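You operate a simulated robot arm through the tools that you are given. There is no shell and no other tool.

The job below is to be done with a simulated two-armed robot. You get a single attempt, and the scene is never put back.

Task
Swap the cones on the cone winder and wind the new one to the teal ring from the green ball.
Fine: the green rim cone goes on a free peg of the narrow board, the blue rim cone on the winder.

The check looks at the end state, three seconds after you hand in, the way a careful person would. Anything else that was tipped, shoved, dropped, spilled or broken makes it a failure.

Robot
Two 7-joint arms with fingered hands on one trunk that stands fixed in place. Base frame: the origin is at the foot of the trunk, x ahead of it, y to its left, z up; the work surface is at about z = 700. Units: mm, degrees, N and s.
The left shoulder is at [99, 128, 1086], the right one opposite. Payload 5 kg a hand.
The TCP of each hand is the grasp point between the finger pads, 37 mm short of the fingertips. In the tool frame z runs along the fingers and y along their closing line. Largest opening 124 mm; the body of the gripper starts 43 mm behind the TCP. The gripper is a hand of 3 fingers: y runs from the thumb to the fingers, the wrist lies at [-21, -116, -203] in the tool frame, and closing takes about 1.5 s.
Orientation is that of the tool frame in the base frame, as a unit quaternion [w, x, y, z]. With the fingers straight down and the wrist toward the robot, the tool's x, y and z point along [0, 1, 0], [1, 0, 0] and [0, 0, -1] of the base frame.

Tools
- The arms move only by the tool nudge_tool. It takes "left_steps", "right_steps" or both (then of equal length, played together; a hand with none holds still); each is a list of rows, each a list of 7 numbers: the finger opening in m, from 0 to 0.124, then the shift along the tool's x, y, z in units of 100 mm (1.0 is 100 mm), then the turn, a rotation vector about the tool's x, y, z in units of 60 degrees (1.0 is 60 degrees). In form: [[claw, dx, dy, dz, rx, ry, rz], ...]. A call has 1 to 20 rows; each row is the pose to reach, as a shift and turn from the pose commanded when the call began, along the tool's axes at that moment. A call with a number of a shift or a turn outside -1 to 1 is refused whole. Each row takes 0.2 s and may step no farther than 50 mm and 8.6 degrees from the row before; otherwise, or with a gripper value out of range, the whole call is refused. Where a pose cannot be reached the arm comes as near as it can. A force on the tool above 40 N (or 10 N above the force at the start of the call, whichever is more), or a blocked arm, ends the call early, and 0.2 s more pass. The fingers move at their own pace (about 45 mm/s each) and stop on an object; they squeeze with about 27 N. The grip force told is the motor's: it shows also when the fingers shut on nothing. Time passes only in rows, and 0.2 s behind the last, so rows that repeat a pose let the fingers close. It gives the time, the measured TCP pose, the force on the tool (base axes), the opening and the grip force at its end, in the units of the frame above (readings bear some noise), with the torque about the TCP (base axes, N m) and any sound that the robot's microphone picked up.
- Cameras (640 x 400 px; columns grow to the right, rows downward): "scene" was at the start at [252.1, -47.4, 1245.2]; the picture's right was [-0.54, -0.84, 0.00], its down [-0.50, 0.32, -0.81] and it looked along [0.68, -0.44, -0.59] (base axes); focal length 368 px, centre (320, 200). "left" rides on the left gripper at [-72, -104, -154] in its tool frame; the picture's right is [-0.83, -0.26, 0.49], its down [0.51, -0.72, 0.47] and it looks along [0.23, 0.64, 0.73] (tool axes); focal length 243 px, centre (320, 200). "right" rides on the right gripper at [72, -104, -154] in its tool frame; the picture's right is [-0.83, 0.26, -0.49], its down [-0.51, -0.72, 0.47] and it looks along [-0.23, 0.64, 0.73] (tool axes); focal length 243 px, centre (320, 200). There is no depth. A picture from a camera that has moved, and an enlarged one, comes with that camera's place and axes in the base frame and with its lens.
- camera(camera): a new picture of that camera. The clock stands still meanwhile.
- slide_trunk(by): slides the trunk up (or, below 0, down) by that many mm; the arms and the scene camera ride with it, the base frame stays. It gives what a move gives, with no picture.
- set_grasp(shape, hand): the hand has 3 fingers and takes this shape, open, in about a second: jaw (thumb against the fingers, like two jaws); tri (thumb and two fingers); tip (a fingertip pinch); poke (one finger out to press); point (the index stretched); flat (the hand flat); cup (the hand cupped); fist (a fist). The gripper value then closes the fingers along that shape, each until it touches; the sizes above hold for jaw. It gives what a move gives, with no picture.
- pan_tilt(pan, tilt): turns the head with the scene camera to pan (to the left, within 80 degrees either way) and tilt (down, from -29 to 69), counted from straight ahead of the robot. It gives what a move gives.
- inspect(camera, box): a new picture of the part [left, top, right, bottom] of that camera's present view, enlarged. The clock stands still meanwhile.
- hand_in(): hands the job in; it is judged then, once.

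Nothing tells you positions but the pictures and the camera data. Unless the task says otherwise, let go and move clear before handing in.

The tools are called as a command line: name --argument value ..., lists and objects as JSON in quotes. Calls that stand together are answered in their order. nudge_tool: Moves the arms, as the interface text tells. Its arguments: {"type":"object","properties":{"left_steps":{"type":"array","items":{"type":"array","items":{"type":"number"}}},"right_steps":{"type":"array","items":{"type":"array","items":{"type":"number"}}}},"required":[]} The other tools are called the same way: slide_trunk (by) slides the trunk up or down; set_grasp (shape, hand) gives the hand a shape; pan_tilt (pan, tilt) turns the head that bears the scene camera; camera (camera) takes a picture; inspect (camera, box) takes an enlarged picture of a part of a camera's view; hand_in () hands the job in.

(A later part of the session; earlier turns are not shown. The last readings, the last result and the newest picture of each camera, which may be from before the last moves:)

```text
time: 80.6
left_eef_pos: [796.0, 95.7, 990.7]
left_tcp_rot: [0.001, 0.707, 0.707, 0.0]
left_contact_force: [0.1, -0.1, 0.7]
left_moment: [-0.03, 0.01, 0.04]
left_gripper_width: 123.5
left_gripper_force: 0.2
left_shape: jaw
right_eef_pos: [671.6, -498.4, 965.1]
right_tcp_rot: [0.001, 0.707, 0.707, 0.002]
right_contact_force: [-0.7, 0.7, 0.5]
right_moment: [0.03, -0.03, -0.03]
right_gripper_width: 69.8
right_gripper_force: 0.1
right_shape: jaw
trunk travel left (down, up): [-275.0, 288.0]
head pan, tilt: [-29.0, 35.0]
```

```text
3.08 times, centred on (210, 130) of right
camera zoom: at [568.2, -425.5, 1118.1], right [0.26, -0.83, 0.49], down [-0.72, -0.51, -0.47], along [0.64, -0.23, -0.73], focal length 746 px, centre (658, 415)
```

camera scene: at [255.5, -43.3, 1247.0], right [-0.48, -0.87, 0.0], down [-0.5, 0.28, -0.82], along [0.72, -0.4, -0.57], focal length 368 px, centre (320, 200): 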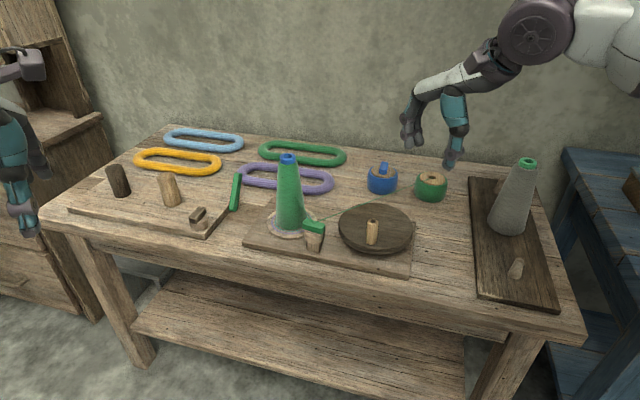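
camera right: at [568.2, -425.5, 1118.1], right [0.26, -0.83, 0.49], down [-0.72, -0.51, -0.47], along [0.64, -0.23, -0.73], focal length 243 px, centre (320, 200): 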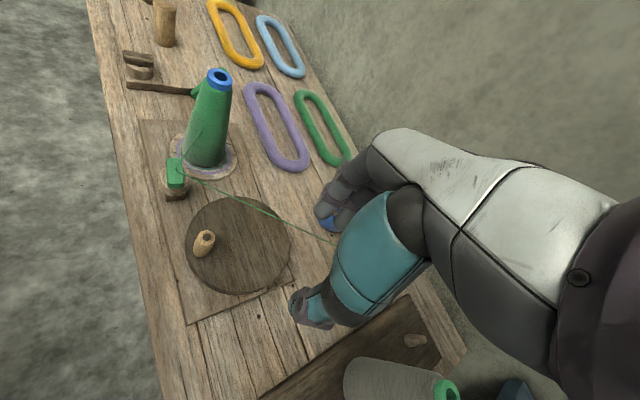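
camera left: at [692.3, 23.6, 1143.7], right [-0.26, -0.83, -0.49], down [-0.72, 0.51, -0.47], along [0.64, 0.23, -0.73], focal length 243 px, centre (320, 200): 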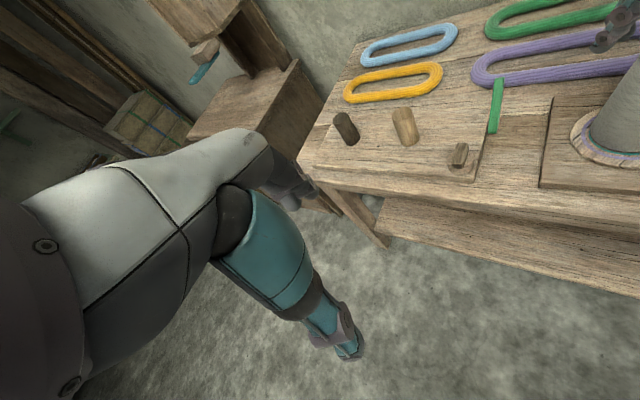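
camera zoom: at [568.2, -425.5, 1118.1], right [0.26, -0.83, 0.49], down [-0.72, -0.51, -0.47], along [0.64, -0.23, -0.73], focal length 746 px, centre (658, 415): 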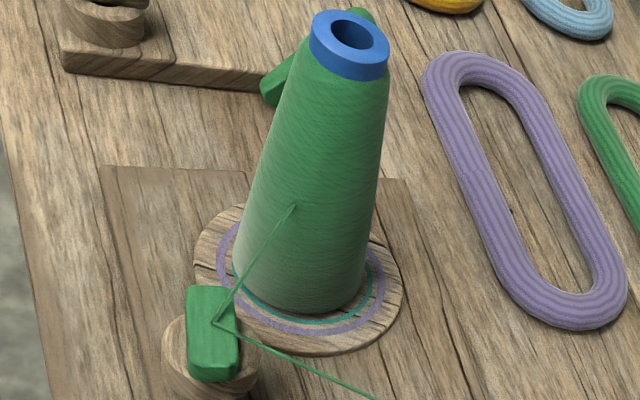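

The handle is a free-spinning sleeve at about (692.5, -403), top z≈807; the wheel's centre is about (736, -445), giving a crank radius near 60 mm. Moving above the handle.

nudge_tool --right_steps '[[0.07, 0.2, 0.03, 0.15, 0, 0, 0], [0.07, 0.4, 0.06, 0.3, 0, 0, 0], [0.07, 0.6, 0.09, 0.45, 0, 0, 0], [0.07, 0.8, 0.12, 0.6, 0, 0, 0], [0.07, 0.954, 0.154, 0.75, 0, 0, 0]]'

inspect --camera "right" --box '[200, 180, 360, 340]'

inspect --camera "scene" --box '[320, 130, 430, 260]'

```text
time: 81.8
left_eef_pos: [796.8, 95.8, 989.2]
left_tcp_rot: [0.0, 0.707, 0.707, 0.0]
left_contact_force: [0.4, 0.0, 0.1]
left_moment: [0.0, 0.02, 0.02]
left_gripper_width: 123.8
left_gripper_force: 0.0
left_shape: jaw
right_eef_pos: [689.4, -400.1, 888.9]
right_tcp_rot: [0.001, 0.707, 0.707, 0.001]
right_contact_force: [0.2, 0.4, 0.3]
right_moment: [-0.02, 0.02, -0.03]
right_gripper_width: 69.5
right_gripper_force: 0.0
right_shape: jaw
trunk travel left (down, up): [-275.0, 288.0]
head pan, tilt: [-29.0, 35.0]
```

```text
2.50 times, centred on (280, 260) of right
camera zoom: at [584.6, -328.6, 1042.9], right [0.26, -0.83, 0.49], down [-0.72, -0.51, -0.47], along [0.64, -0.23, -0.73], focal length 606 px, centre (420, 50)
```

zoom: 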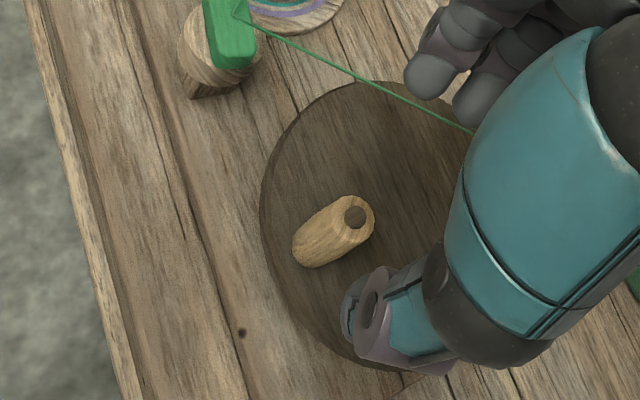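

```text
3.08 times, centred on (375, 195) of scene
camera zoom: at [256.3, -42.5, 1246.8], right [-0.48, -0.87, 0.0], down [-0.5, 0.28, -0.82], along [0.72, -0.4, -0.57], focal length 1132 px, centre (151, 215)
```

zoom: 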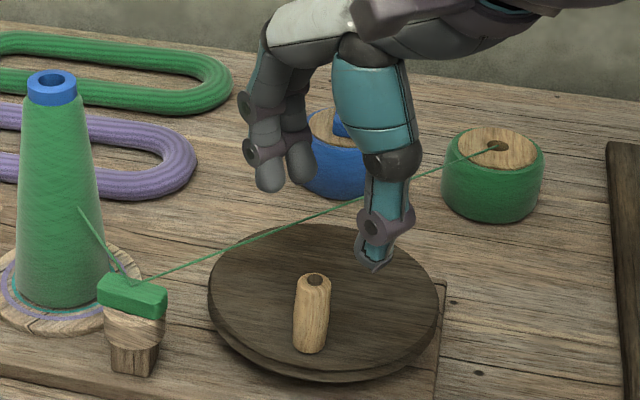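

The handle lies 3 mm ahead of the TCP, as intended. Descending around it.

nudge_tool --right_steps '[[0.07, -0.01, -0.02, 0.2, 0, 0, 0], [0.07, -0.01, -0.02, 0.4, 0, 0, 0], [0.07, -0.01, -0.02, 0.6, 0, 0, 0], [0.07, -0.01, -0.02, 0.78, 0, 0, 0], [0.07, -0.01, -0.02, 0.9, 0, 0, 0]]'

inspect --camera "right" --box '[220, 150, 380, 310]'

inspect --camera "scene" --box '[320, 150, 430, 260]'

```text
time: 83.0
left_eef_pos: [796.1, 95.6, 989.8]
left_tcp_rot: [0.0, 0.707, 0.707, 0.001]
left_contact_force: [-0.7, 0.1, 0.3]
left_moment: [0.01, 0.03, 0.0]
left_gripper_width: 123.3
left_gripper_force: 0.1
left_shape: jaw
right_eef_pos: [685.3, -402.0, 800.6]
right_tcp_rot: [0.0, 0.708, 0.707, 0.0]
right_contact_force: [1.1, 0.4, 0.3]
right_moment: [0.01, 0.0, 0.0]
right_gripper_width: 69.6
right_gripper_force: 0.1
right_shape: jaw
trunk travel left (down, up): [-275.0, 288.0]
head pan, tilt: [-29.0, 35.0]
```

```text
2.50 times, centred on (300, 230) of right
camera zoom: at [581.7, -329.7, 953.9], right [0.26, -0.83, 0.49], down [-0.72, -0.51, -0.47], along [0.64, -0.23, -0.73], focal length 606 px, centre (370, 125)
```

zoom: 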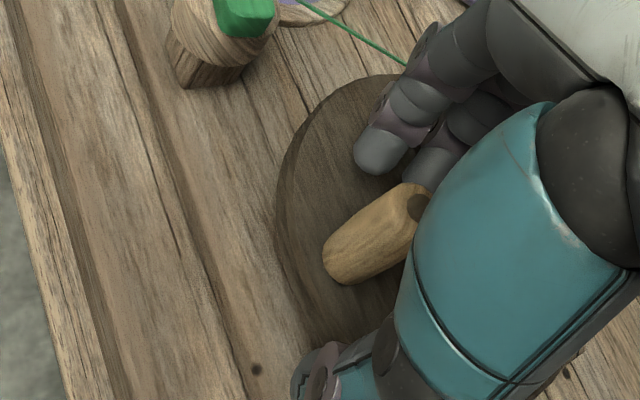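

```text
3.64 times, centred on (375, 205) of scene
camera zoom: at [255.8, -42.8, 1246.9], right [-0.48, -0.87, 0.0], down [-0.5, 0.28, -0.82], along [0.72, -0.4, -0.57], focal length 1338 px, centre (120, 182)
```

zoom: 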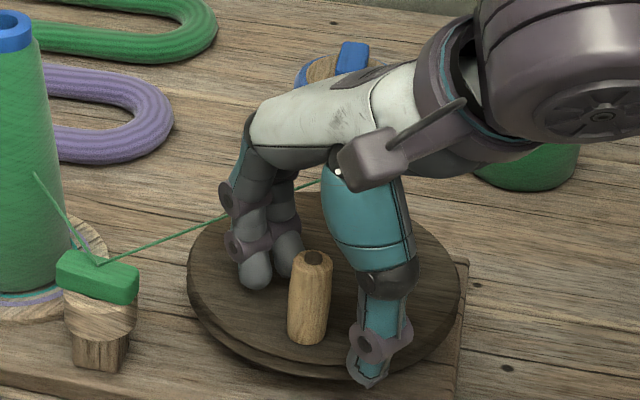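

The handle is between thumb and fingers. Closing on it.

nudge_tool --right_steps '[[0.05, 0, 0, 0, 0, 0, 0], [0.04, 0, 0, 0, 0, 0, 0], [0.03, 0, 0, 0, 0, 0, 0], [0.02, 0, 0, 0, 0, 0, 0], [0.0, 0, 0, 0, 0, 0, 0], [0.0, 0, 0, 0, 0, 0, 0], [0.0, 0, 0, 0, 0, 0, 0]]'

inspect --camera "right" --box '[220, 150, 380, 310]'

inspect --camera "scene" --box '[320, 150, 430, 260]'

```text
time: 84.6
left_eef_pos: [795.6, 95.7, 990.5]
left_tcp_rot: [-0.001, 0.707, 0.707, 0.0]
left_contact_force: [0.2, 1.1, 0.3]
left_moment: [-0.02, 0.02, -0.03]
left_gripper_width: 123.8
left_gripper_force: 0.2
left_shape: jaw
right_eef_pos: [686.0, -400.4, 800.7]
right_tcp_rot: [0.0, 0.707, 0.707, 0.0]
right_contact_force: [-1.3, 1.4, -2.7]
right_moment: [0.02, -0.01, 0.01]
right_gripper_width: 12.2
right_gripper_force: 26.6
right_shape: jaw
trunk travel left (down, up): [-275.0, 288.0]
head pan, tilt: [-29.0, 35.0]
```

```text
2.50 times, centred on (300, 230) of right
camera zoom: at [581.6, -329.7, 953.8], right [0.26, -0.83, 0.49], down [-0.72, -0.51, -0.47], along [0.64, -0.23, -0.73], focal length 606 px, centre (370, 125)
```

zoom: 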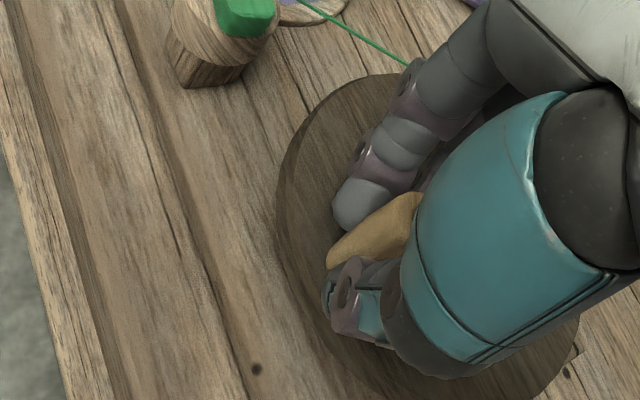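

```text
3.64 times, centred on (375, 205) of scene
camera zoom: at [255.8, -42.7, 1246.9], right [-0.48, -0.87, 0.0], down [-0.5, 0.28, -0.82], along [0.72, -0.4, -0.57], focal length 1338 px, centre (120, 182)
```

zoom: 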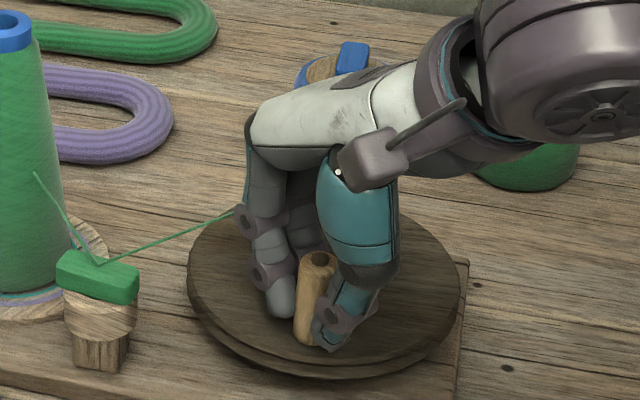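

The handle is enclosed between thumb and two fingers. I'll try a 30° counter-clockwise turn first and read the forces.

nudge_tool --right_steps '[[0.0, -0.081, -0.067, 0, 0, 0, 0], [0.0, -0.173, -0.119, 0, 0, 0, 0], [0.0, -0.273, -0.154, 0, 0, 0, 0], [0.0, -0.273, -0.154, 0, 0, 0, 0]]'

inspect --camera "scene" --box '[240, 140, 440, 270]'

inspect --camera "scene" --box '[260, 190, 340, 250]'

```text
time: 85.6
left_eef_pos: [796.9, 96.2, 990.0]
left_tcp_rot: [0.0, 0.707, 0.707, 0.001]
left_contact_force: [0.7, 0.1, -0.1]
left_moment: [0.02, 0.01, 0.0]
left_gripper_width: 123.5
left_gripper_force: 0.1
left_shape: jaw
right_eef_pos: [671.2, -430.3, 800.4]
right_tcp_rot: [0.0, 0.708, 0.707, 0.0]
right_contact_force: [5.3, -1.9, 3.1]
right_moment: [-0.05, -0.19, 0.0]
right_gripper_width: 12.1
right_gripper_force: 26.5
right_shape: jaw
trunk travel left (down, up): [-275.0, 288.0]
head pan, tilt: [-29.0, 35.0]
```

```text
3.08 times, centred on (340, 205) of scene
camera zoom: at [256.0, -42.5, 1246.9], right [-0.48, -0.87, 0.0], down [-0.5, 0.28, -0.82], along [0.72, -0.4, -0.57], focal length 1132 px, centre (258, 185)
```

zoom: 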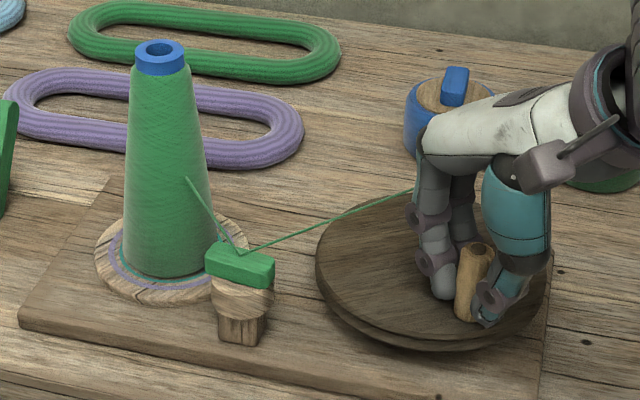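

```text
6.67 times, centred on (300, 220) of scene
camera zoom: at [256.0, -42.5, 1246.9], right [-0.48, -0.87, 0.0], down [-0.5, 0.28, -0.82], along [0.72, -0.4, -0.57], focal length 2454 px, centre (453, 67)
```

zoom: 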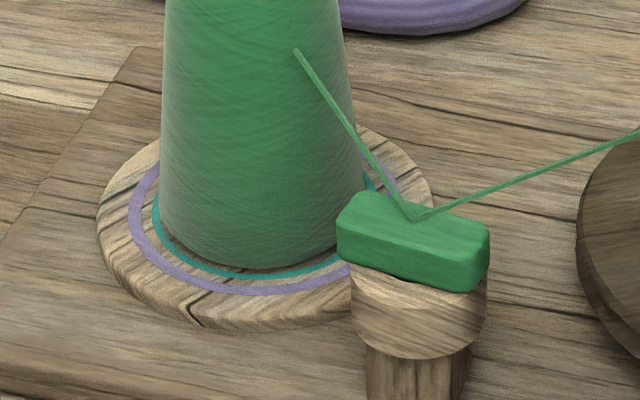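

The wheel follows smoothly with low forces. Continuing 60° further the same way and checking the cone.

nudge_tool --right_steps '[[0.0, -0.157, -0.019, 0, 0, 0, 0], [0.0, -0.313, 0.003, 0, 0, 0, 0], [0.0, -0.459, 0.064, 0, 0, 0, 0], [0.0, -0.583, 0.162, 0, 0, 0, 0]]'

inspect --camera "scene" --box '[240, 140, 440, 270]'

inspect --camera "scene" --box '[260, 190, 340, 250]'

```text
time: 86.6
left_eef_pos: [795.8, 96.4, 990.5]
left_tcp_rot: [0.0, 0.707, 0.707, 0.0]
left_contact_force: [0.9, -0.3, 0.3]
left_moment: [-0.01, -0.04, 0.01]
left_gripper_width: 123.7
left_gripper_force: 0.0
left_shape: jaw
right_eef_pos: [687.6, -486.8, 800.1]
right_tcp_rot: [0.002, 0.707, 0.707, 0.001]
right_contact_force: [0.7, -0.3, 9.9]
right_moment: [-0.03, -0.1, 0.0]
right_gripper_width: 12.5
right_gripper_force: 26.7
right_shape: jaw
trunk travel left (down, up): [-275.0, 288.0]
head pan, tilt: [-29.0, 35.0]
```

```text
3.08 times, centred on (340, 205) of scene
camera zoom: at [255.0, -41.8, 1247.1], right [-0.48, -0.87, 0.0], down [-0.5, 0.28, -0.82], along [0.72, -0.4, -0.57], focal length 1132 px, centre (258, 185)
```

zoom: 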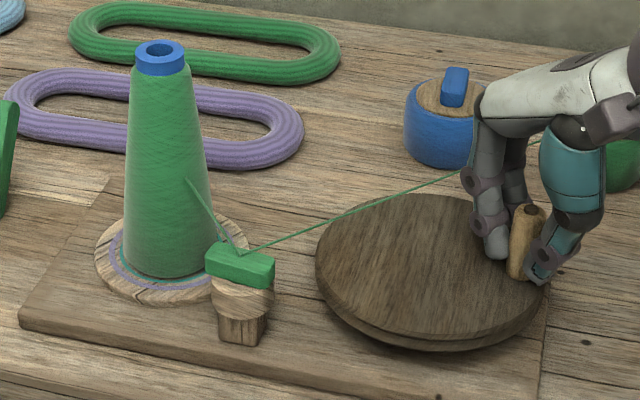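

```text
6.67 times, centred on (300, 220) of scene
camera zoom: at [255.0, -41.8, 1247.1], right [-0.48, -0.87, 0.0], down [-0.5, 0.28, -0.82], along [0.72, -0.4, -0.57], focal length 2454 px, centre (453, 67)
```

zoom: 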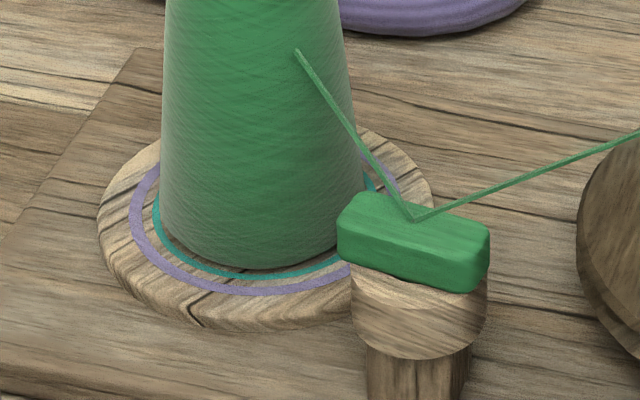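

The cone spins with the wheel. I'll continue half a revolution and check forces and clearance near the plug.

nudge_tool --right_steps '[[0.0, -0.11, 0.154, 0, 0, 0, 0], [0.0, -0.167, 0.335, 0, 0, 0, 0], [0.0, -0.165, 0.524, 0, 0, 0, 0], [0.0, -0.105, 0.703, 0, 0, 0, 0], [0.0, 0.008, 0.856, 0, 0, 0, 0], [0.0, 0.162, 0.965, 0, 0, 0, 0], [0.0, 0.342, 1.0, 0, 0, 0, 0], [0.0, 0.531, 1.0, 0, 0, 0, 0], [0.0, 0.711, 0.961, 0, 0, 0, 0], [0.0, 0.863, 0.848, 0, 0, 0, 0]]'

inspect --camera "scene" --box '[240, 140, 440, 270]'

inspect --camera "scene" --box '[260, 190, 340, 250]'

```text
time: 88.8
left_eef_pos: [796.8, 96.4, 989.2]
left_tcp_rot: [0.0, 0.707, 0.707, -0.001]
left_contact_force: [-0.2, -0.3, 0.5]
left_moment: [-0.01, 0.0, -0.01]
left_gripper_width: 123.8
left_gripper_force: 0.1
left_shape: jaw
right_eef_pos: [773.3, -400.2, 800.0]
right_tcp_rot: [0.0, 0.707, 0.708, 0.0]
right_contact_force: [9.1, 10.7, -0.4]
right_moment: [0.23, -0.41, 0.1]
right_gripper_width: 12.3
right_gripper_force: 27.2
right_shape: jaw
trunk travel left (down, up): [-275.0, 288.0]
head pan, tilt: [-29.0, 35.0]
```

```text
3.08 times, centred on (340, 205) of scene
camera zoom: at [256.3, -41.6, 1246.8], right [-0.48, -0.87, 0.0], down [-0.5, 0.28, -0.82], along [0.72, -0.4, -0.57], focal length 1132 px, centre (258, 185)
```

zoom: 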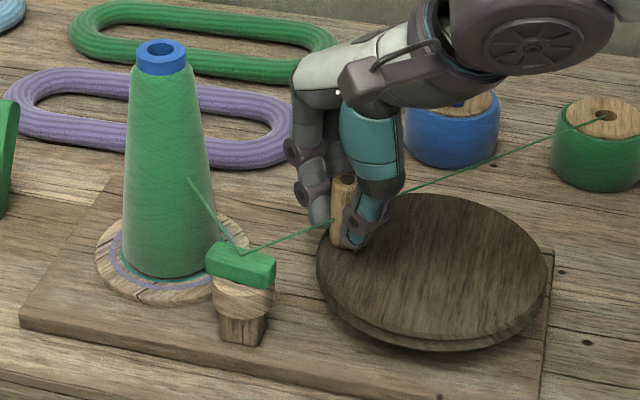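

```text
6.67 times, centred on (300, 220) of scene
camera zoom: at [256.3, -41.6, 1246.8], right [-0.48, -0.87, 0.0], down [-0.5, 0.28, -0.82], along [0.72, -0.4, -0.57], focal length 2454 px, centre (453, 67)
```

zoom: 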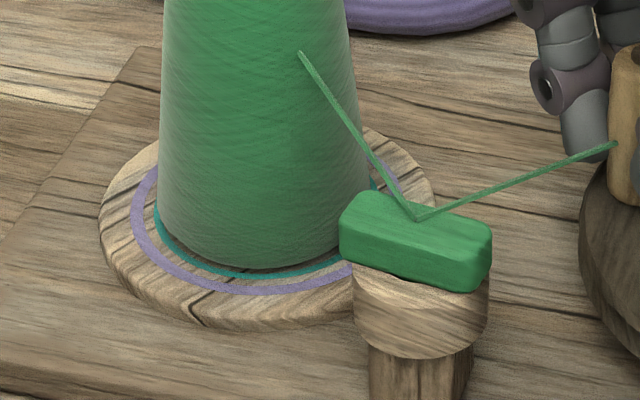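

The yarn body has grown slightly, so this is the winding direction. Measuring the gap to the teal ring closely.

inspect --camera "scene" --box '[270, 205, 318, 237]'

inspect --camera "scene" --box '[266, 205, 286, 225]'

```text
12.50 times, centred on (294, 221) of scene
camera zoom: at [256.3, -41.6, 1246.8], right [-0.48, -0.87, 0.0], down [-0.5, 0.28, -0.82], along [0.72, -0.4, -0.57], focal length 4601 px, centre (645, -62)
```

zoom: 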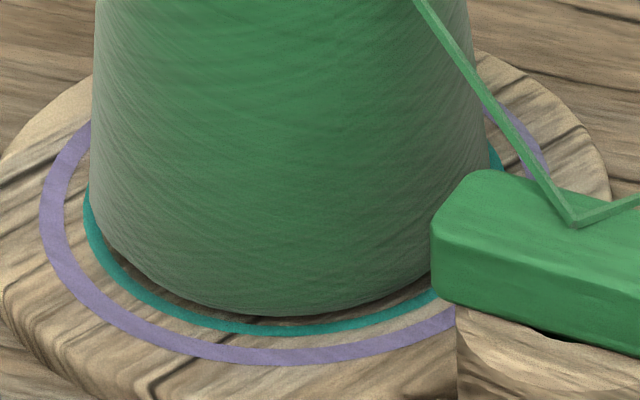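

```text
16.00 times, centred on (276, 215) of scene
camera zoom: at [256.3, -41.6, 1246.8], right [-0.48, -0.87, 0.0], down [-0.5, 0.28, -0.82], along [0.72, -0.4, -0.57], focal length 5889 px, centre (1024, -40)
```

zoom: 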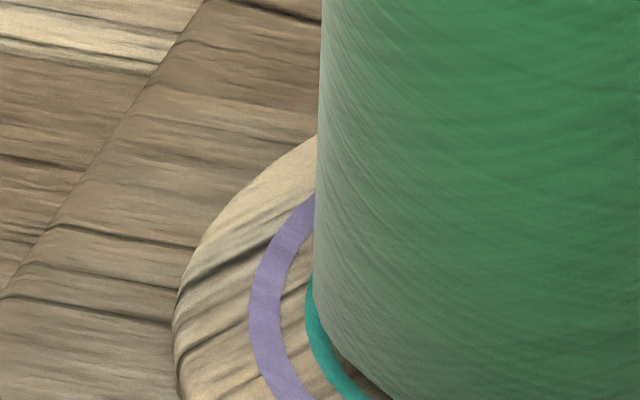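

I need precise numbers, so I'll zoom further on the left, front and right edges of the ring.

inspect --camera "scene" --box '[273, 208, 283, 218]'

inspect --camera "scene" --box '[284, 222, 300, 234]'

inspect --camera "scene" --box '[300, 206, 316, 218]'

```text
16.00 times, centred on (278, 213) of scene
camera zoom: at [256.3, -41.6, 1246.8], right [-0.48, -0.87, 0.0], down [-0.5, 0.28, -0.82], along [0.72, -0.4, -0.57], focal length 5889 px, centre (992, -8)
```

zoom: 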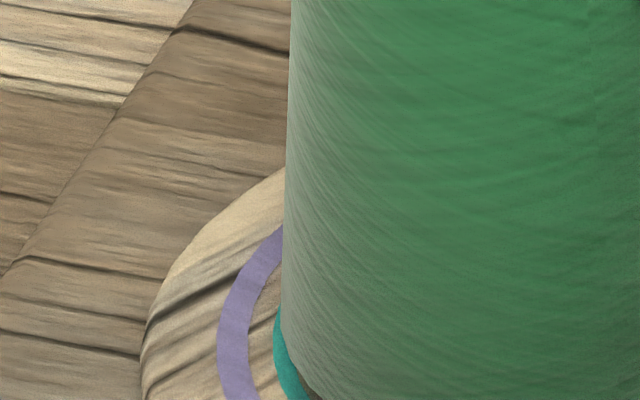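

```text
16.00 times, centred on (292, 228) of scene
camera zoom: at [256.3, -41.6, 1246.8], right [-0.48, -0.87, 0.0], down [-0.5, 0.28, -0.82], along [0.72, -0.4, -0.57], focal length 5889 px, centre (768, -248)
```

zoom: 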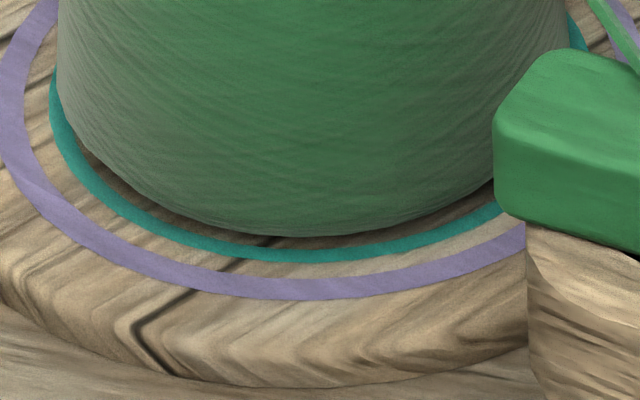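

```text
16.00 times, centred on (308, 212) of scene
camera zoom: at [256.3, -41.6, 1246.8], right [-0.48, -0.87, 0.0], down [-0.5, 0.28, -0.82], along [0.72, -0.4, -0.57], focal length 5889 px, centre (512, 8)
```

zoom: 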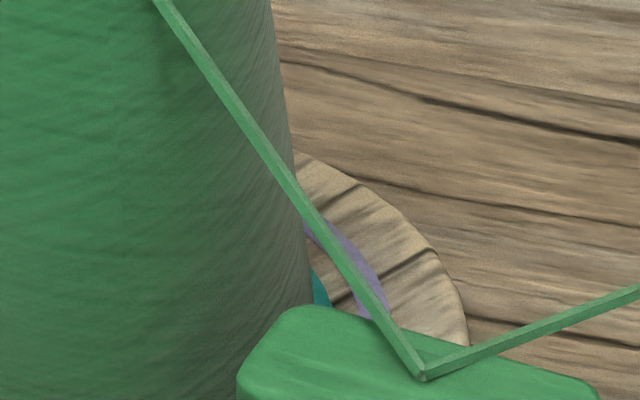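

The yarn's radius is now about 36.1 mm; the teal ring spans roughly 35.5–38.3 mm, with its middle near 37. So the yarn edge is at the ring's inner part, growing about 1.1 mm per turn. I'll add half a turn (with a slightly corrected crank centre) and measure again.

nudge_tool --right_steps '[[0.0, 0.137, -0.126, 0, 0, 0, 0], [0.0, 0.195, -0.308, 0, 0, 0, 0], [0.0, 0.193, -0.5, 0, 0, 0, 0], [0.0, 0.132, -0.682, 0, 0, 0, 0], [0.0, 0.018, -0.836, 0, 0, 0, 0], [0.0, -0.138, -0.948, 0, 0, 0, 0], [0.0, -0.321, -1.0, 0, 0, 0, 0], [0.0, -0.513, -1.0, 0, 0, 0, 0], [0.0, -0.695, -0.943, 0, 0, 0, 0], [0.0, -0.849, -0.829, 0, 0, 0, 0]]'

inspect --camera "scene" --box '[240, 140, 440, 270]'

inspect --camera "scene" --box '[273, 208, 283, 218]'

inspect --camera "scene" --box '[284, 222, 300, 234]'

inspect --camera "scene" --box '[300, 206, 316, 218]'

```text
time: 91.0
left_eef_pos: [796.8, 93.9, 990.2]
left_tcp_rot: [0.0, 0.708, 0.707, 0.001]
left_contact_force: [0.3, -0.3, 0.2]
left_moment: [0.02, -0.02, 0.01]
left_gripper_width: 123.5
left_gripper_force: 0.0
left_shape: jaw
right_eef_pos: [688.5, -487.0, 800.8]
right_tcp_rot: [0.001, 0.707, 0.707, -0.001]
right_contact_force: [-4.3, -5.4, -4.4]
right_moment: [-0.15, 0.16, -0.05]
right_gripper_width: 11.8
right_gripper_force: 27.1
right_shape: jaw
trunk travel left (down, up): [-275.0, 288.0]
head pan, tilt: [-29.0, 35.0]
```

```text
3.08 times, centred on (340, 205) of scene
camera zoom: at [256.0, -43.3, 1246.8], right [-0.48, -0.87, 0.0], down [-0.5, 0.28, -0.82], along [0.72, -0.4, -0.57], focal length 1132 px, centre (258, 185)
```

zoom: 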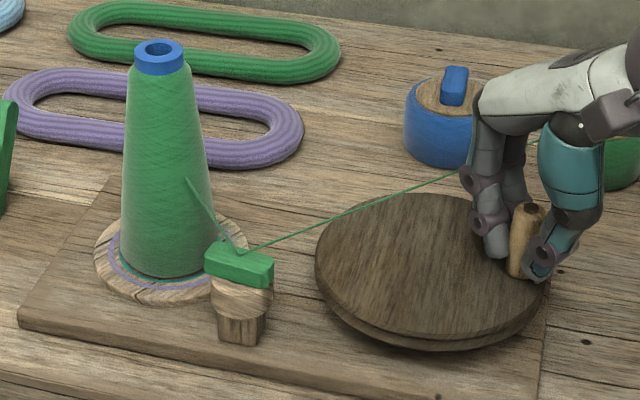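

```text
16.00 times, centred on (278, 213) of scene
camera zoom: at [256.0, -43.3, 1246.8], right [-0.48, -0.87, 0.0], down [-0.5, 0.28, -0.82], along [0.72, -0.4, -0.57], focal length 5889 px, centre (992, -8)
```

zoom: 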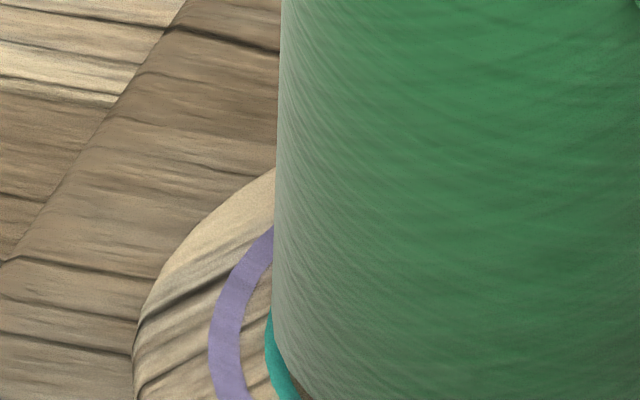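

```text
16.00 times, centred on (292, 228) of scene
camera zoom: at [256.0, -43.3, 1246.8], right [-0.48, -0.87, 0.0], down [-0.5, 0.28, -0.82], along [0.72, -0.4, -0.57], focal length 5889 px, centre (768, -248)
```

zoom: 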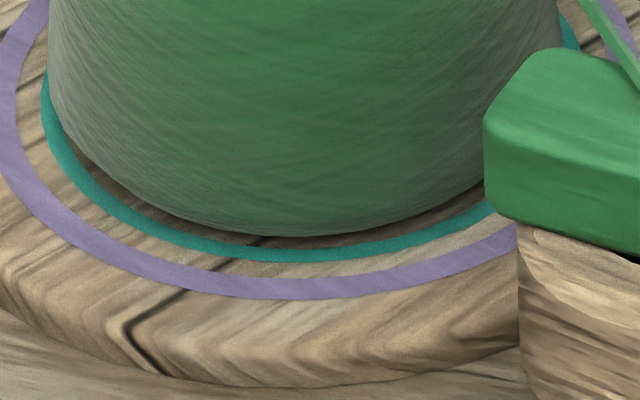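

```text
16.00 times, centred on (308, 212) of scene
camera zoom: at [256.0, -43.3, 1246.8], right [-0.48, -0.87, 0.0], down [-0.5, 0.28, -0.82], along [0.72, -0.4, -0.57], focal length 5889 px, centre (512, 8)
```

zoom: 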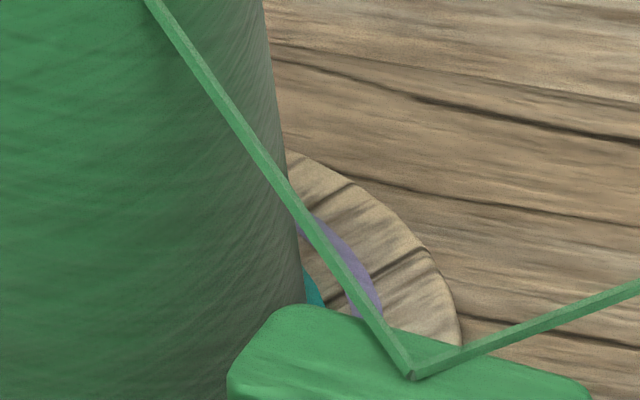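

Camera jitter of a pixel or so affects this. Comparing with the same box I used before winding.

inspect --camera "scene" --box '[260, 190, 340, 250]'

inspect --camera "scene" --box '[255, 145, 325, 245]'

```text
6.67 times, centred on (300, 220) of scene
camera zoom: at [256.0, -43.3, 1246.8], right [-0.48, -0.87, 0.0], down [-0.5, 0.28, -0.82], along [0.72, -0.4, -0.57], focal length 2454 px, centre (453, 67)
```

zoom: 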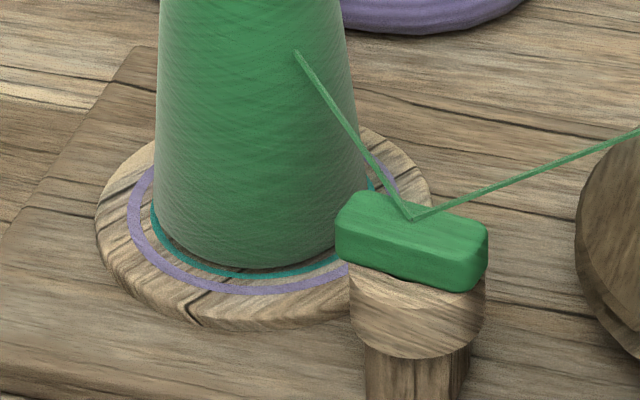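

```text
4.00 times, centred on (290, 195) of scene
camera zoom: at [256.0, -43.3, 1246.8], right [-0.48, -0.87, 0.0], down [-0.5, 0.28, -0.82], along [0.72, -0.4, -0.57], focal length 1472 px, centre (440, 220)
```

zoom: 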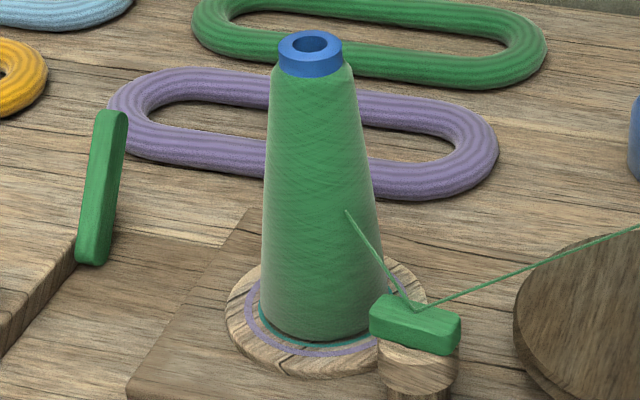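

The cone may wobble slightly, so one edge isn't enough. One 16× frame fits the whole cone's width; I'll use that as the consistent measure.

inspect --camera "scene" --box '[271, 190, 311, 215]'

inspect --camera "scene" --box '[271, 207, 311, 232]'

```text
16.00 times, centred on (291, 202) of scene
camera zoom: at [256.0, -43.3, 1246.8], right [-0.48, -0.87, 0.0], down [-0.5, 0.28, -0.82], along [0.72, -0.4, -0.57], focal length 5889 px, centre (784, 160)
```

zoom: 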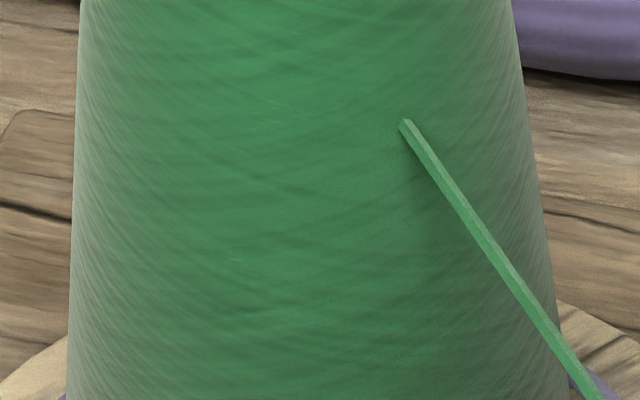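

```text
16.00 times, centred on (291, 220) of scene
camera zoom: at [256.0, -43.3, 1246.8], right [-0.48, -0.87, 0.0], down [-0.5, 0.28, -0.82], along [0.72, -0.4, -0.57], focal length 5889 px, centre (784, -112)
```

zoom: 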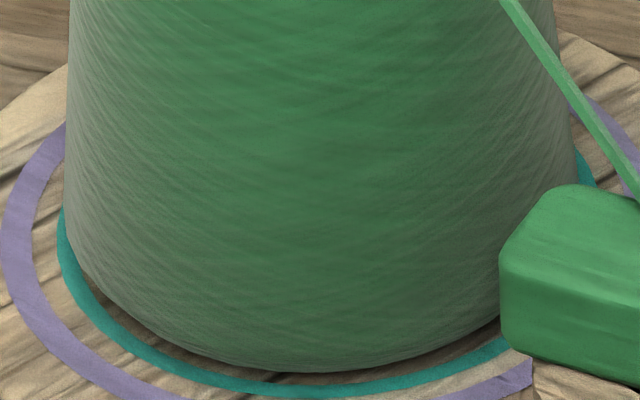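

Now at 36.2 mm by half-width (ring outer edge 38.4 mm). Growth over the last half turn was small, so a further full turn is safe. I'll do it in quarter-turn calls with a refined crank circle.

nudge_tool --right_steps '[[0.0, -0.149, 0.161, 0, 0, 0, 0], [0.0, -0.208, 0.348, 0, 0, 0, 0], [0.0, -0.206, 0.543, 0, 0, 0, 0], [0.0, -0.144, 0.729, 0, 0, 0, 0], [0.0, -0.028, 0.886, 0, 0, 0, 0]]'

nudge_tool --right_steps '[[0.0, 0.159, 0.113, 0, 0, 0, 0], [0.0, 0.346, 0.172, 0, 0, 0, 0], [0.0, 0.541, 0.17, 0, 0, 0, 0], [0.0, 0.727, 0.108, 0, 0, 0, 0], [0.0, 0.884, -0.008, 0, 0, 0, 0]]'

inspect --camera "scene" --box '[271, 207, 311, 232]'

inspect --camera "scene" --box '[240, 140, 440, 270]'

```text
time: 92.2
left_eef_pos: [795.6, 95.9, 990.3]
left_tcp_rot: [0.001, 0.707, 0.707, 0.0]
left_contact_force: [0.0, -0.1, 0.3]
left_moment: [-0.04, 0.0, 0.01]
left_gripper_width: 123.6
left_gripper_force: 0.1
left_shape: jaw
right_eef_pos: [776.5, -487.3, 801.9]
right_tcp_rot: [0.001, 0.707, 0.707, -0.001]
right_contact_force: [-11.4, 9.5, -8.5]
right_moment: [0.26, 0.38, 0.02]
right_gripper_width: 11.6
right_gripper_force: 26.7
right_shape: jaw
trunk travel left (down, up): [-275.0, 288.0]
head pan, tilt: [-29.0, 35.0]
```

```text
time: 93.4
left_eef_pos: [796.8, 95.7, 990.6]
left_tcp_rot: [0.0, 0.707, 0.707, 0.0]
left_contact_force: [-0.4, 0.6, -0.5]
left_moment: [-0.02, 0.0, 0.01]
left_gripper_width: 123.6
left_gripper_force: 0.0
left_shape: jaw
right_eef_pos: [778.5, -399.9, 800.3]
right_tcp_rot: [0.0, 0.707, 0.707, 0.0]
right_contact_force: [-1.6, -1.8, -4.0]
right_moment: [-0.06, 0.02, 0.0]
right_gripper_width: 11.5
right_gripper_force: 27.2
right_shape: jaw
trunk travel left (down, up): [-275.0, 288.0]
head pan, tilt: [-29.0, 35.0]
```

```text
16.00 times, centred on (291, 220) of scene
camera zoom: at [255.8, -43.0, 1246.9], right [-0.48, -0.87, 0.0], down [-0.5, 0.28, -0.82], along [0.72, -0.4, -0.57], focal length 5889 px, centre (784, -112)
```

zoom: 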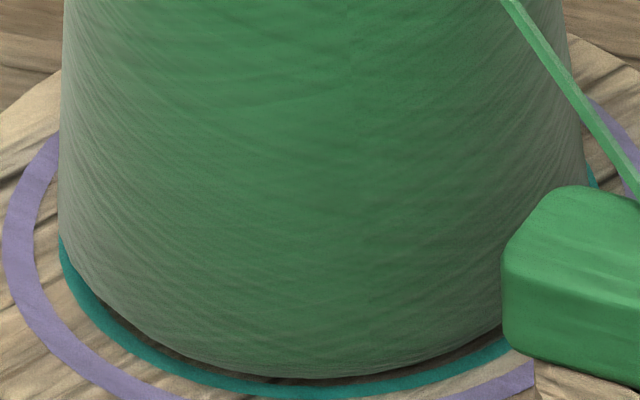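

```text
3.08 times, centred on (340, 205) of scene
camera zoom: at [255.8, -43.0, 1246.9], right [-0.48, -0.87, 0.0], down [-0.5, 0.28, -0.82], along [0.72, -0.4, -0.57], focal length 1132 px, centre (258, 185)
```

zoom: 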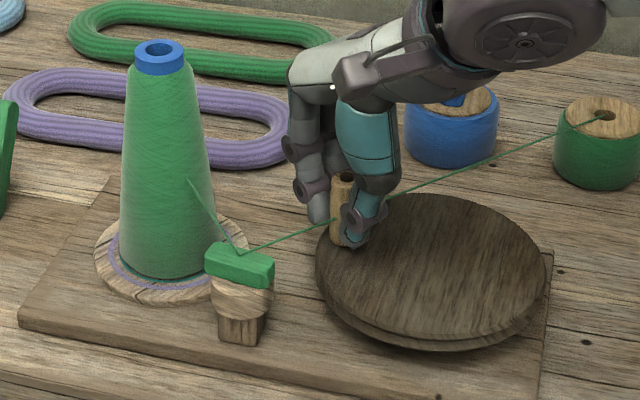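

The yarn's half-width is now about 37.2 mm, i.e. right on the middle of the teal ring (35.6–38.4 mm). I'll hold still for a second and measure again to be sure it's settled.

nudge_tool --right_steps '[[0.0, 0, 0, 0, 0, 0, 0], [0.0, 0, 0, 0, 0, 0, 0], [0.0, 0, 0, 0, 0, 0, 0]]'

inspect --camera "scene" --box '[271, 207, 311, 232]'

inspect --camera "scene" --box '[271, 190, 311, 215]'

inspect --camera "left" --box '[580, 70, 640, 180]'

```text
time: 94.2
left_eef_pos: [796.4, 97.0, 990.2]
left_tcp_rot: [0.0, 0.707, 0.707, 0.0]
left_contact_force: [-0.4, 0.1, -0.3]
left_moment: [-0.03, -0.01, -0.01]
left_gripper_width: 123.7
left_gripper_force: 0.1
left_shape: jaw
right_eef_pos: [777.7, -401.4, 801.1]
right_tcp_rot: [0.001, 0.707, 0.707, 0.001]
right_contact_force: [0.4, 0.8, -3.0]
right_moment: [0.02, -0.02, 0.01]
right_gripper_width: 11.8
right_gripper_force: 27.1
right_shape: jaw
trunk travel left (down, up): [-275.0, 288.0]
head pan, tilt: [-29.0, 35.0]
```

```text
16.00 times, centred on (291, 220) of scene
camera zoom: at [255.9, -42.8, 1246.9], right [-0.48, -0.87, 0.0], down [-0.5, 0.28, -0.82], along [0.72, -0.4, -0.57], focal length 5889 px, centre (784, -112)
```

zoom: 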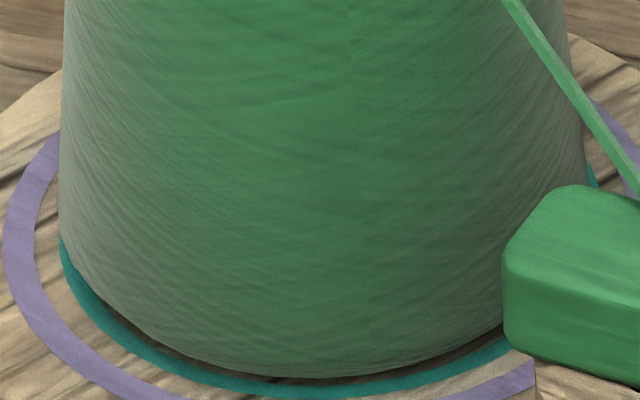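

```text
16.00 times, centred on (291, 202) of scene
camera zoom: at [255.9, -42.8, 1246.9], right [-0.48, -0.87, 0.0], down [-0.5, 0.28, -0.82], along [0.72, -0.4, -0.57], focal length 5889 px, centre (784, 160)
```

zoom: 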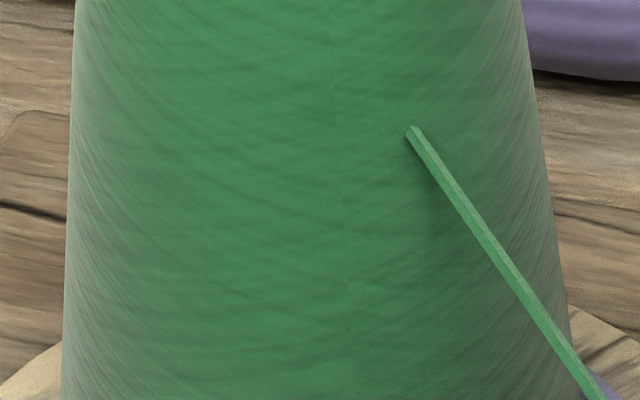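

```text
3.64 times, centred on (610, 125) of left
camera zoom: at [692.3, 23.6, 1143.7], right [-0.26, -0.83, -0.49], down [-0.72, 0.51, -0.47], along [0.64, 0.23, -0.73], focal length 882 px, centre (-734, 473)
```

zoom: 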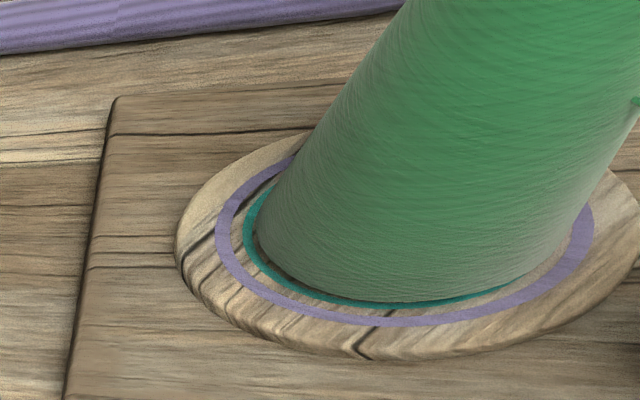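

The reading is stable: yarn half-width 262 px against the ring's inner 250 / outer 270 px, so the edge lies in the middle of the teal ring. I'll stop winding here, release the handle gently, and rise.

nudge_tool --right_steps '[[0.02, 0, 0, 0, 0, 0, 0], [0.03, 0, 0, 0, 0, 0, 0], [0.045, 0, 0, 0, 0, 0, 0], [0.055, 0, 0, 0, 0, 0, 0], [0.055, 0, 0, 0, 0, 0, 0]]'

inspect --camera "scene" --box '[240, 140, 440, 270]'

inspect --camera "right" --box '[200, 130, 380, 310]'

```text
time: 95.4
left_eef_pos: [796.4, 95.3, 990.2]
left_tcp_rot: [-0.001, 0.707, 0.707, 0.0]
left_contact_force: [0.1, -0.7, -0.7]
left_moment: [0.0, -0.02, 0.01]
left_gripper_width: 123.6
left_gripper_force: 0.0
left_shape: jaw
right_eef_pos: [777.8, -400.5, 801.6]
right_tcp_rot: [0.001, 0.707, 0.707, 0.0]
right_contact_force: [0.4, 0.6, 0.3]
right_moment: [-0.04, 0.0, 0.0]
right_gripper_width: 54.5
right_gripper_force: 0.0
right_shape: jaw
trunk travel left (down, up): [-275.0, 288.0]
head pan, tilt: [-29.0, 35.0]
```

```text
3.08 times, centred on (340, 205) of scene
camera zoom: at [255.6, -42.7, 1246.9], right [-0.48, -0.87, 0.0], down [-0.5, 0.28, -0.82], along [0.72, -0.4, -0.57], focal length 1132 px, centre (258, 185)
```

zoom: 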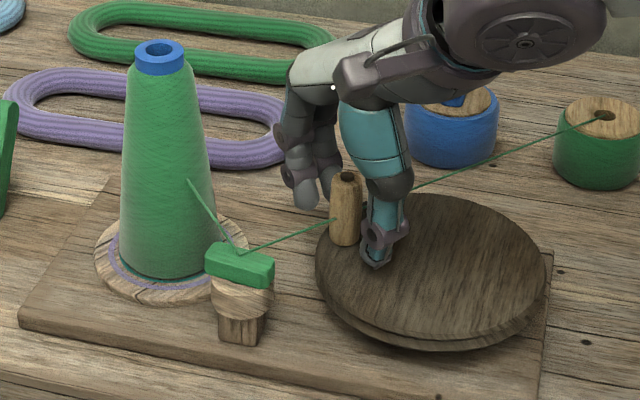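

```text
2.22 times, centred on (290, 220) of right
camera zoom: at [673.4, -328.6, 953.7], right [0.26, -0.83, 0.49], down [-0.72, -0.51, -0.47], along [0.64, -0.23, -0.73], focal length 539 px, centre (387, 156)
```

zoom: 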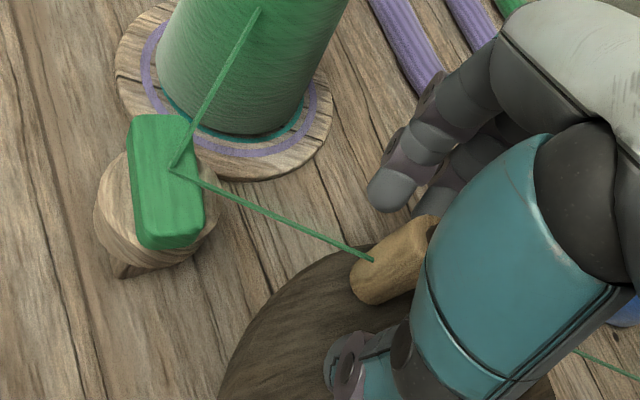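

Handle released and the wheel stays put. Rising, then I'll look at the cone and ring from a steeper angle to confirm the winding level.

nudge_tool --right_steps '[[0.055, 0, 0, -0.15, 0, 0, 0], [0.055, 0, 0, -0.35, 0, 0, 0], [0.055, 0, 0, -0.6, 0, 0, 0], [0.06, 0, 0, -0.8, 0, 0, 0], [0.07, 0, 0, -1.0, 0, 0, 0]]'

nudge_tool --right_steps '[[0.07, 0, 0, -0.25, 0, 0, 0], [0.07, 0, 0, -0.5, 0, 0, 0], [0.07, 0.2, 0, -0.75, 0, 0, 0], [0.07, 0.3, 0, -1.0, 0, 0, 0]]'

camera --camera "right"

camera --camera "scene"

```text
time: 96.6
left_eef_pos: [796.4, 95.1, 990.0]
left_tcp_rot: [0.001, 0.708, 0.706, 0.0]
left_contact_force: [0.1, 0.8, -0.6]
left_moment: [0.0, 0.03, -0.01]
left_gripper_width: 123.5
left_gripper_force: 0.0
left_shape: jaw
right_eef_pos: [775.8, -400.9, 901.1]
right_tcp_rot: [0.0, 0.707, 0.707, 0.001]
right_contact_force: [1.3, 0.2, 0.1]
right_moment: [0.01, -0.01, -0.01]
right_gripper_width: 69.7
right_gripper_force: 0.0
right_shape: jaw
trunk travel left (down, up): [-275.0, 288.0]
head pan, tilt: [-29.0, 35.0]
```

```text
time: 97.6
left_eef_pos: [796.0, 95.2, 989.0]
left_tcp_rot: [0.0, 0.707, 0.708, 0.0]
left_contact_force: [0.5, 0.3, 0.0]
left_moment: [0.0, -0.03, 0.01]
left_gripper_width: 123.6
left_gripper_force: 0.0
left_shape: jaw
right_eef_pos: [774.8, -369.9, 1001.7]
right_tcp_rot: [0.001, 0.707, 0.707, 0.001]
right_contact_force: [-0.4, -1.2, 0.0]
right_moment: [0.01, -0.01, -0.03]
right_gripper_width: 69.7
right_gripper_force: 0.1
right_shape: jaw
trunk travel left (down, up): [-275.0, 288.0]
head pan, tilt: [-29.0, 35.0]
```

```text
taken
camera right: at [671.0, -297.7, 1154.9], right [0.26, -0.83, 0.49], down [-0.72, -0.51, -0.47], along [0.64, -0.23, -0.73], focal length 243 px, centre (320, 200)
```

right: 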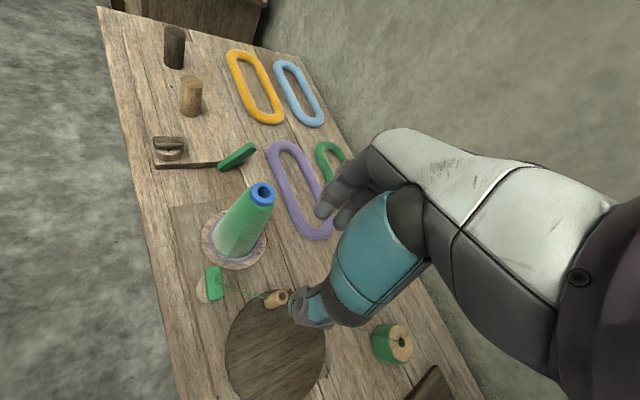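

```text
taken
camera scene: at [254.7, -42.6, 1247.2], right [-0.48, -0.87, 0.0], down [-0.5, 0.28, -0.82], along [0.72, -0.4, -0.57], focal length 368 px, centre (320, 200)
```

scene: 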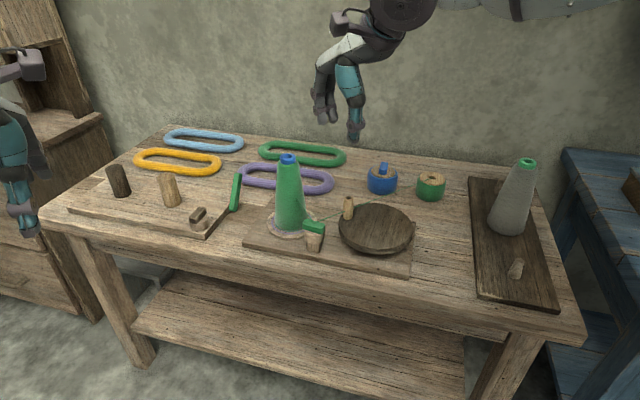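

All stands in order. Zooming on the cone's base from this steeper view.

inspect --camera "right" --box '[198, 205, 272, 275]'

inspect --camera "scene" --box '[271, 207, 311, 232]'

inspect --camera "scene" --box '[260, 150, 330, 250]'

```text
5.71 times, centred on (235, 240) of right
camera zoom: at [671.0, -297.7, 1154.9], right [0.26, -0.83, 0.49], down [-0.72, -0.51, -0.47], along [0.64, -0.23, -0.73], focal length 1386 px, centre (806, -29)
```

zoom: 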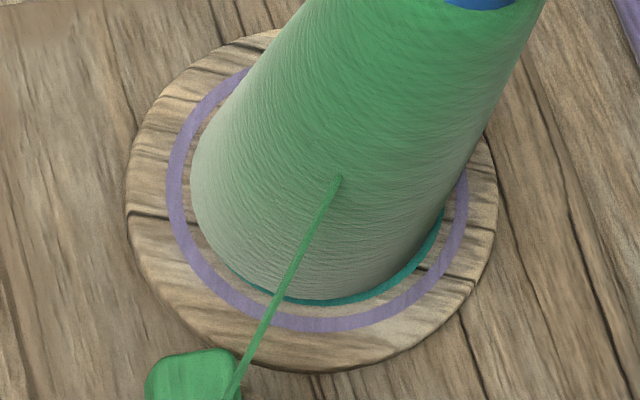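

```text
16.00 times, centred on (291, 220) of scene
camera zoom: at [254.7, -42.6, 1247.2], right [-0.48, -0.87, 0.0], down [-0.5, 0.28, -0.82], along [0.72, -0.4, -0.57], focal length 5889 px, centre (784, -112)
```

zoom: 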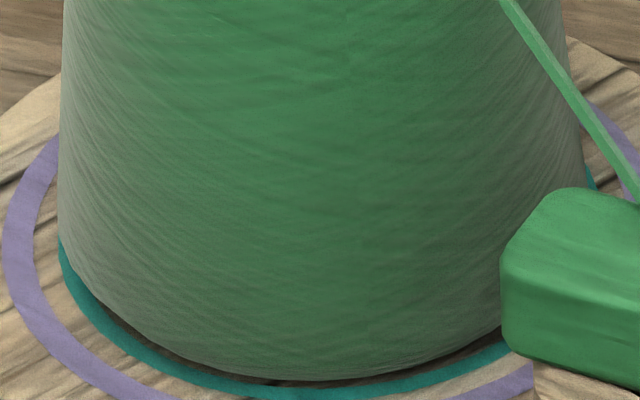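

```text
4.00 times, centred on (295, 200) of scene
camera zoom: at [254.7, -42.6, 1247.2], right [-0.48, -0.87, 0.0], down [-0.5, 0.28, -0.82], along [0.72, -0.4, -0.57], focal length 1472 px, centre (420, 200)
```

zoom: 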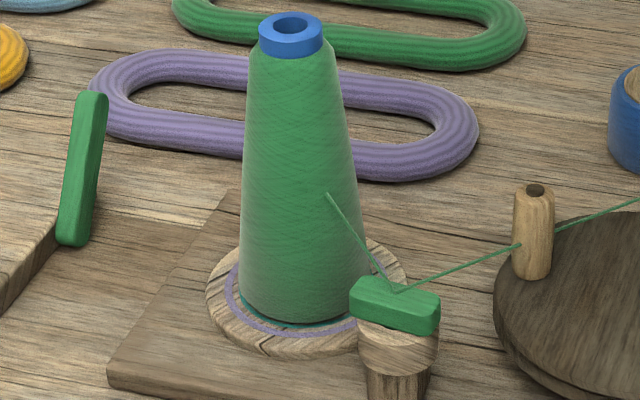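

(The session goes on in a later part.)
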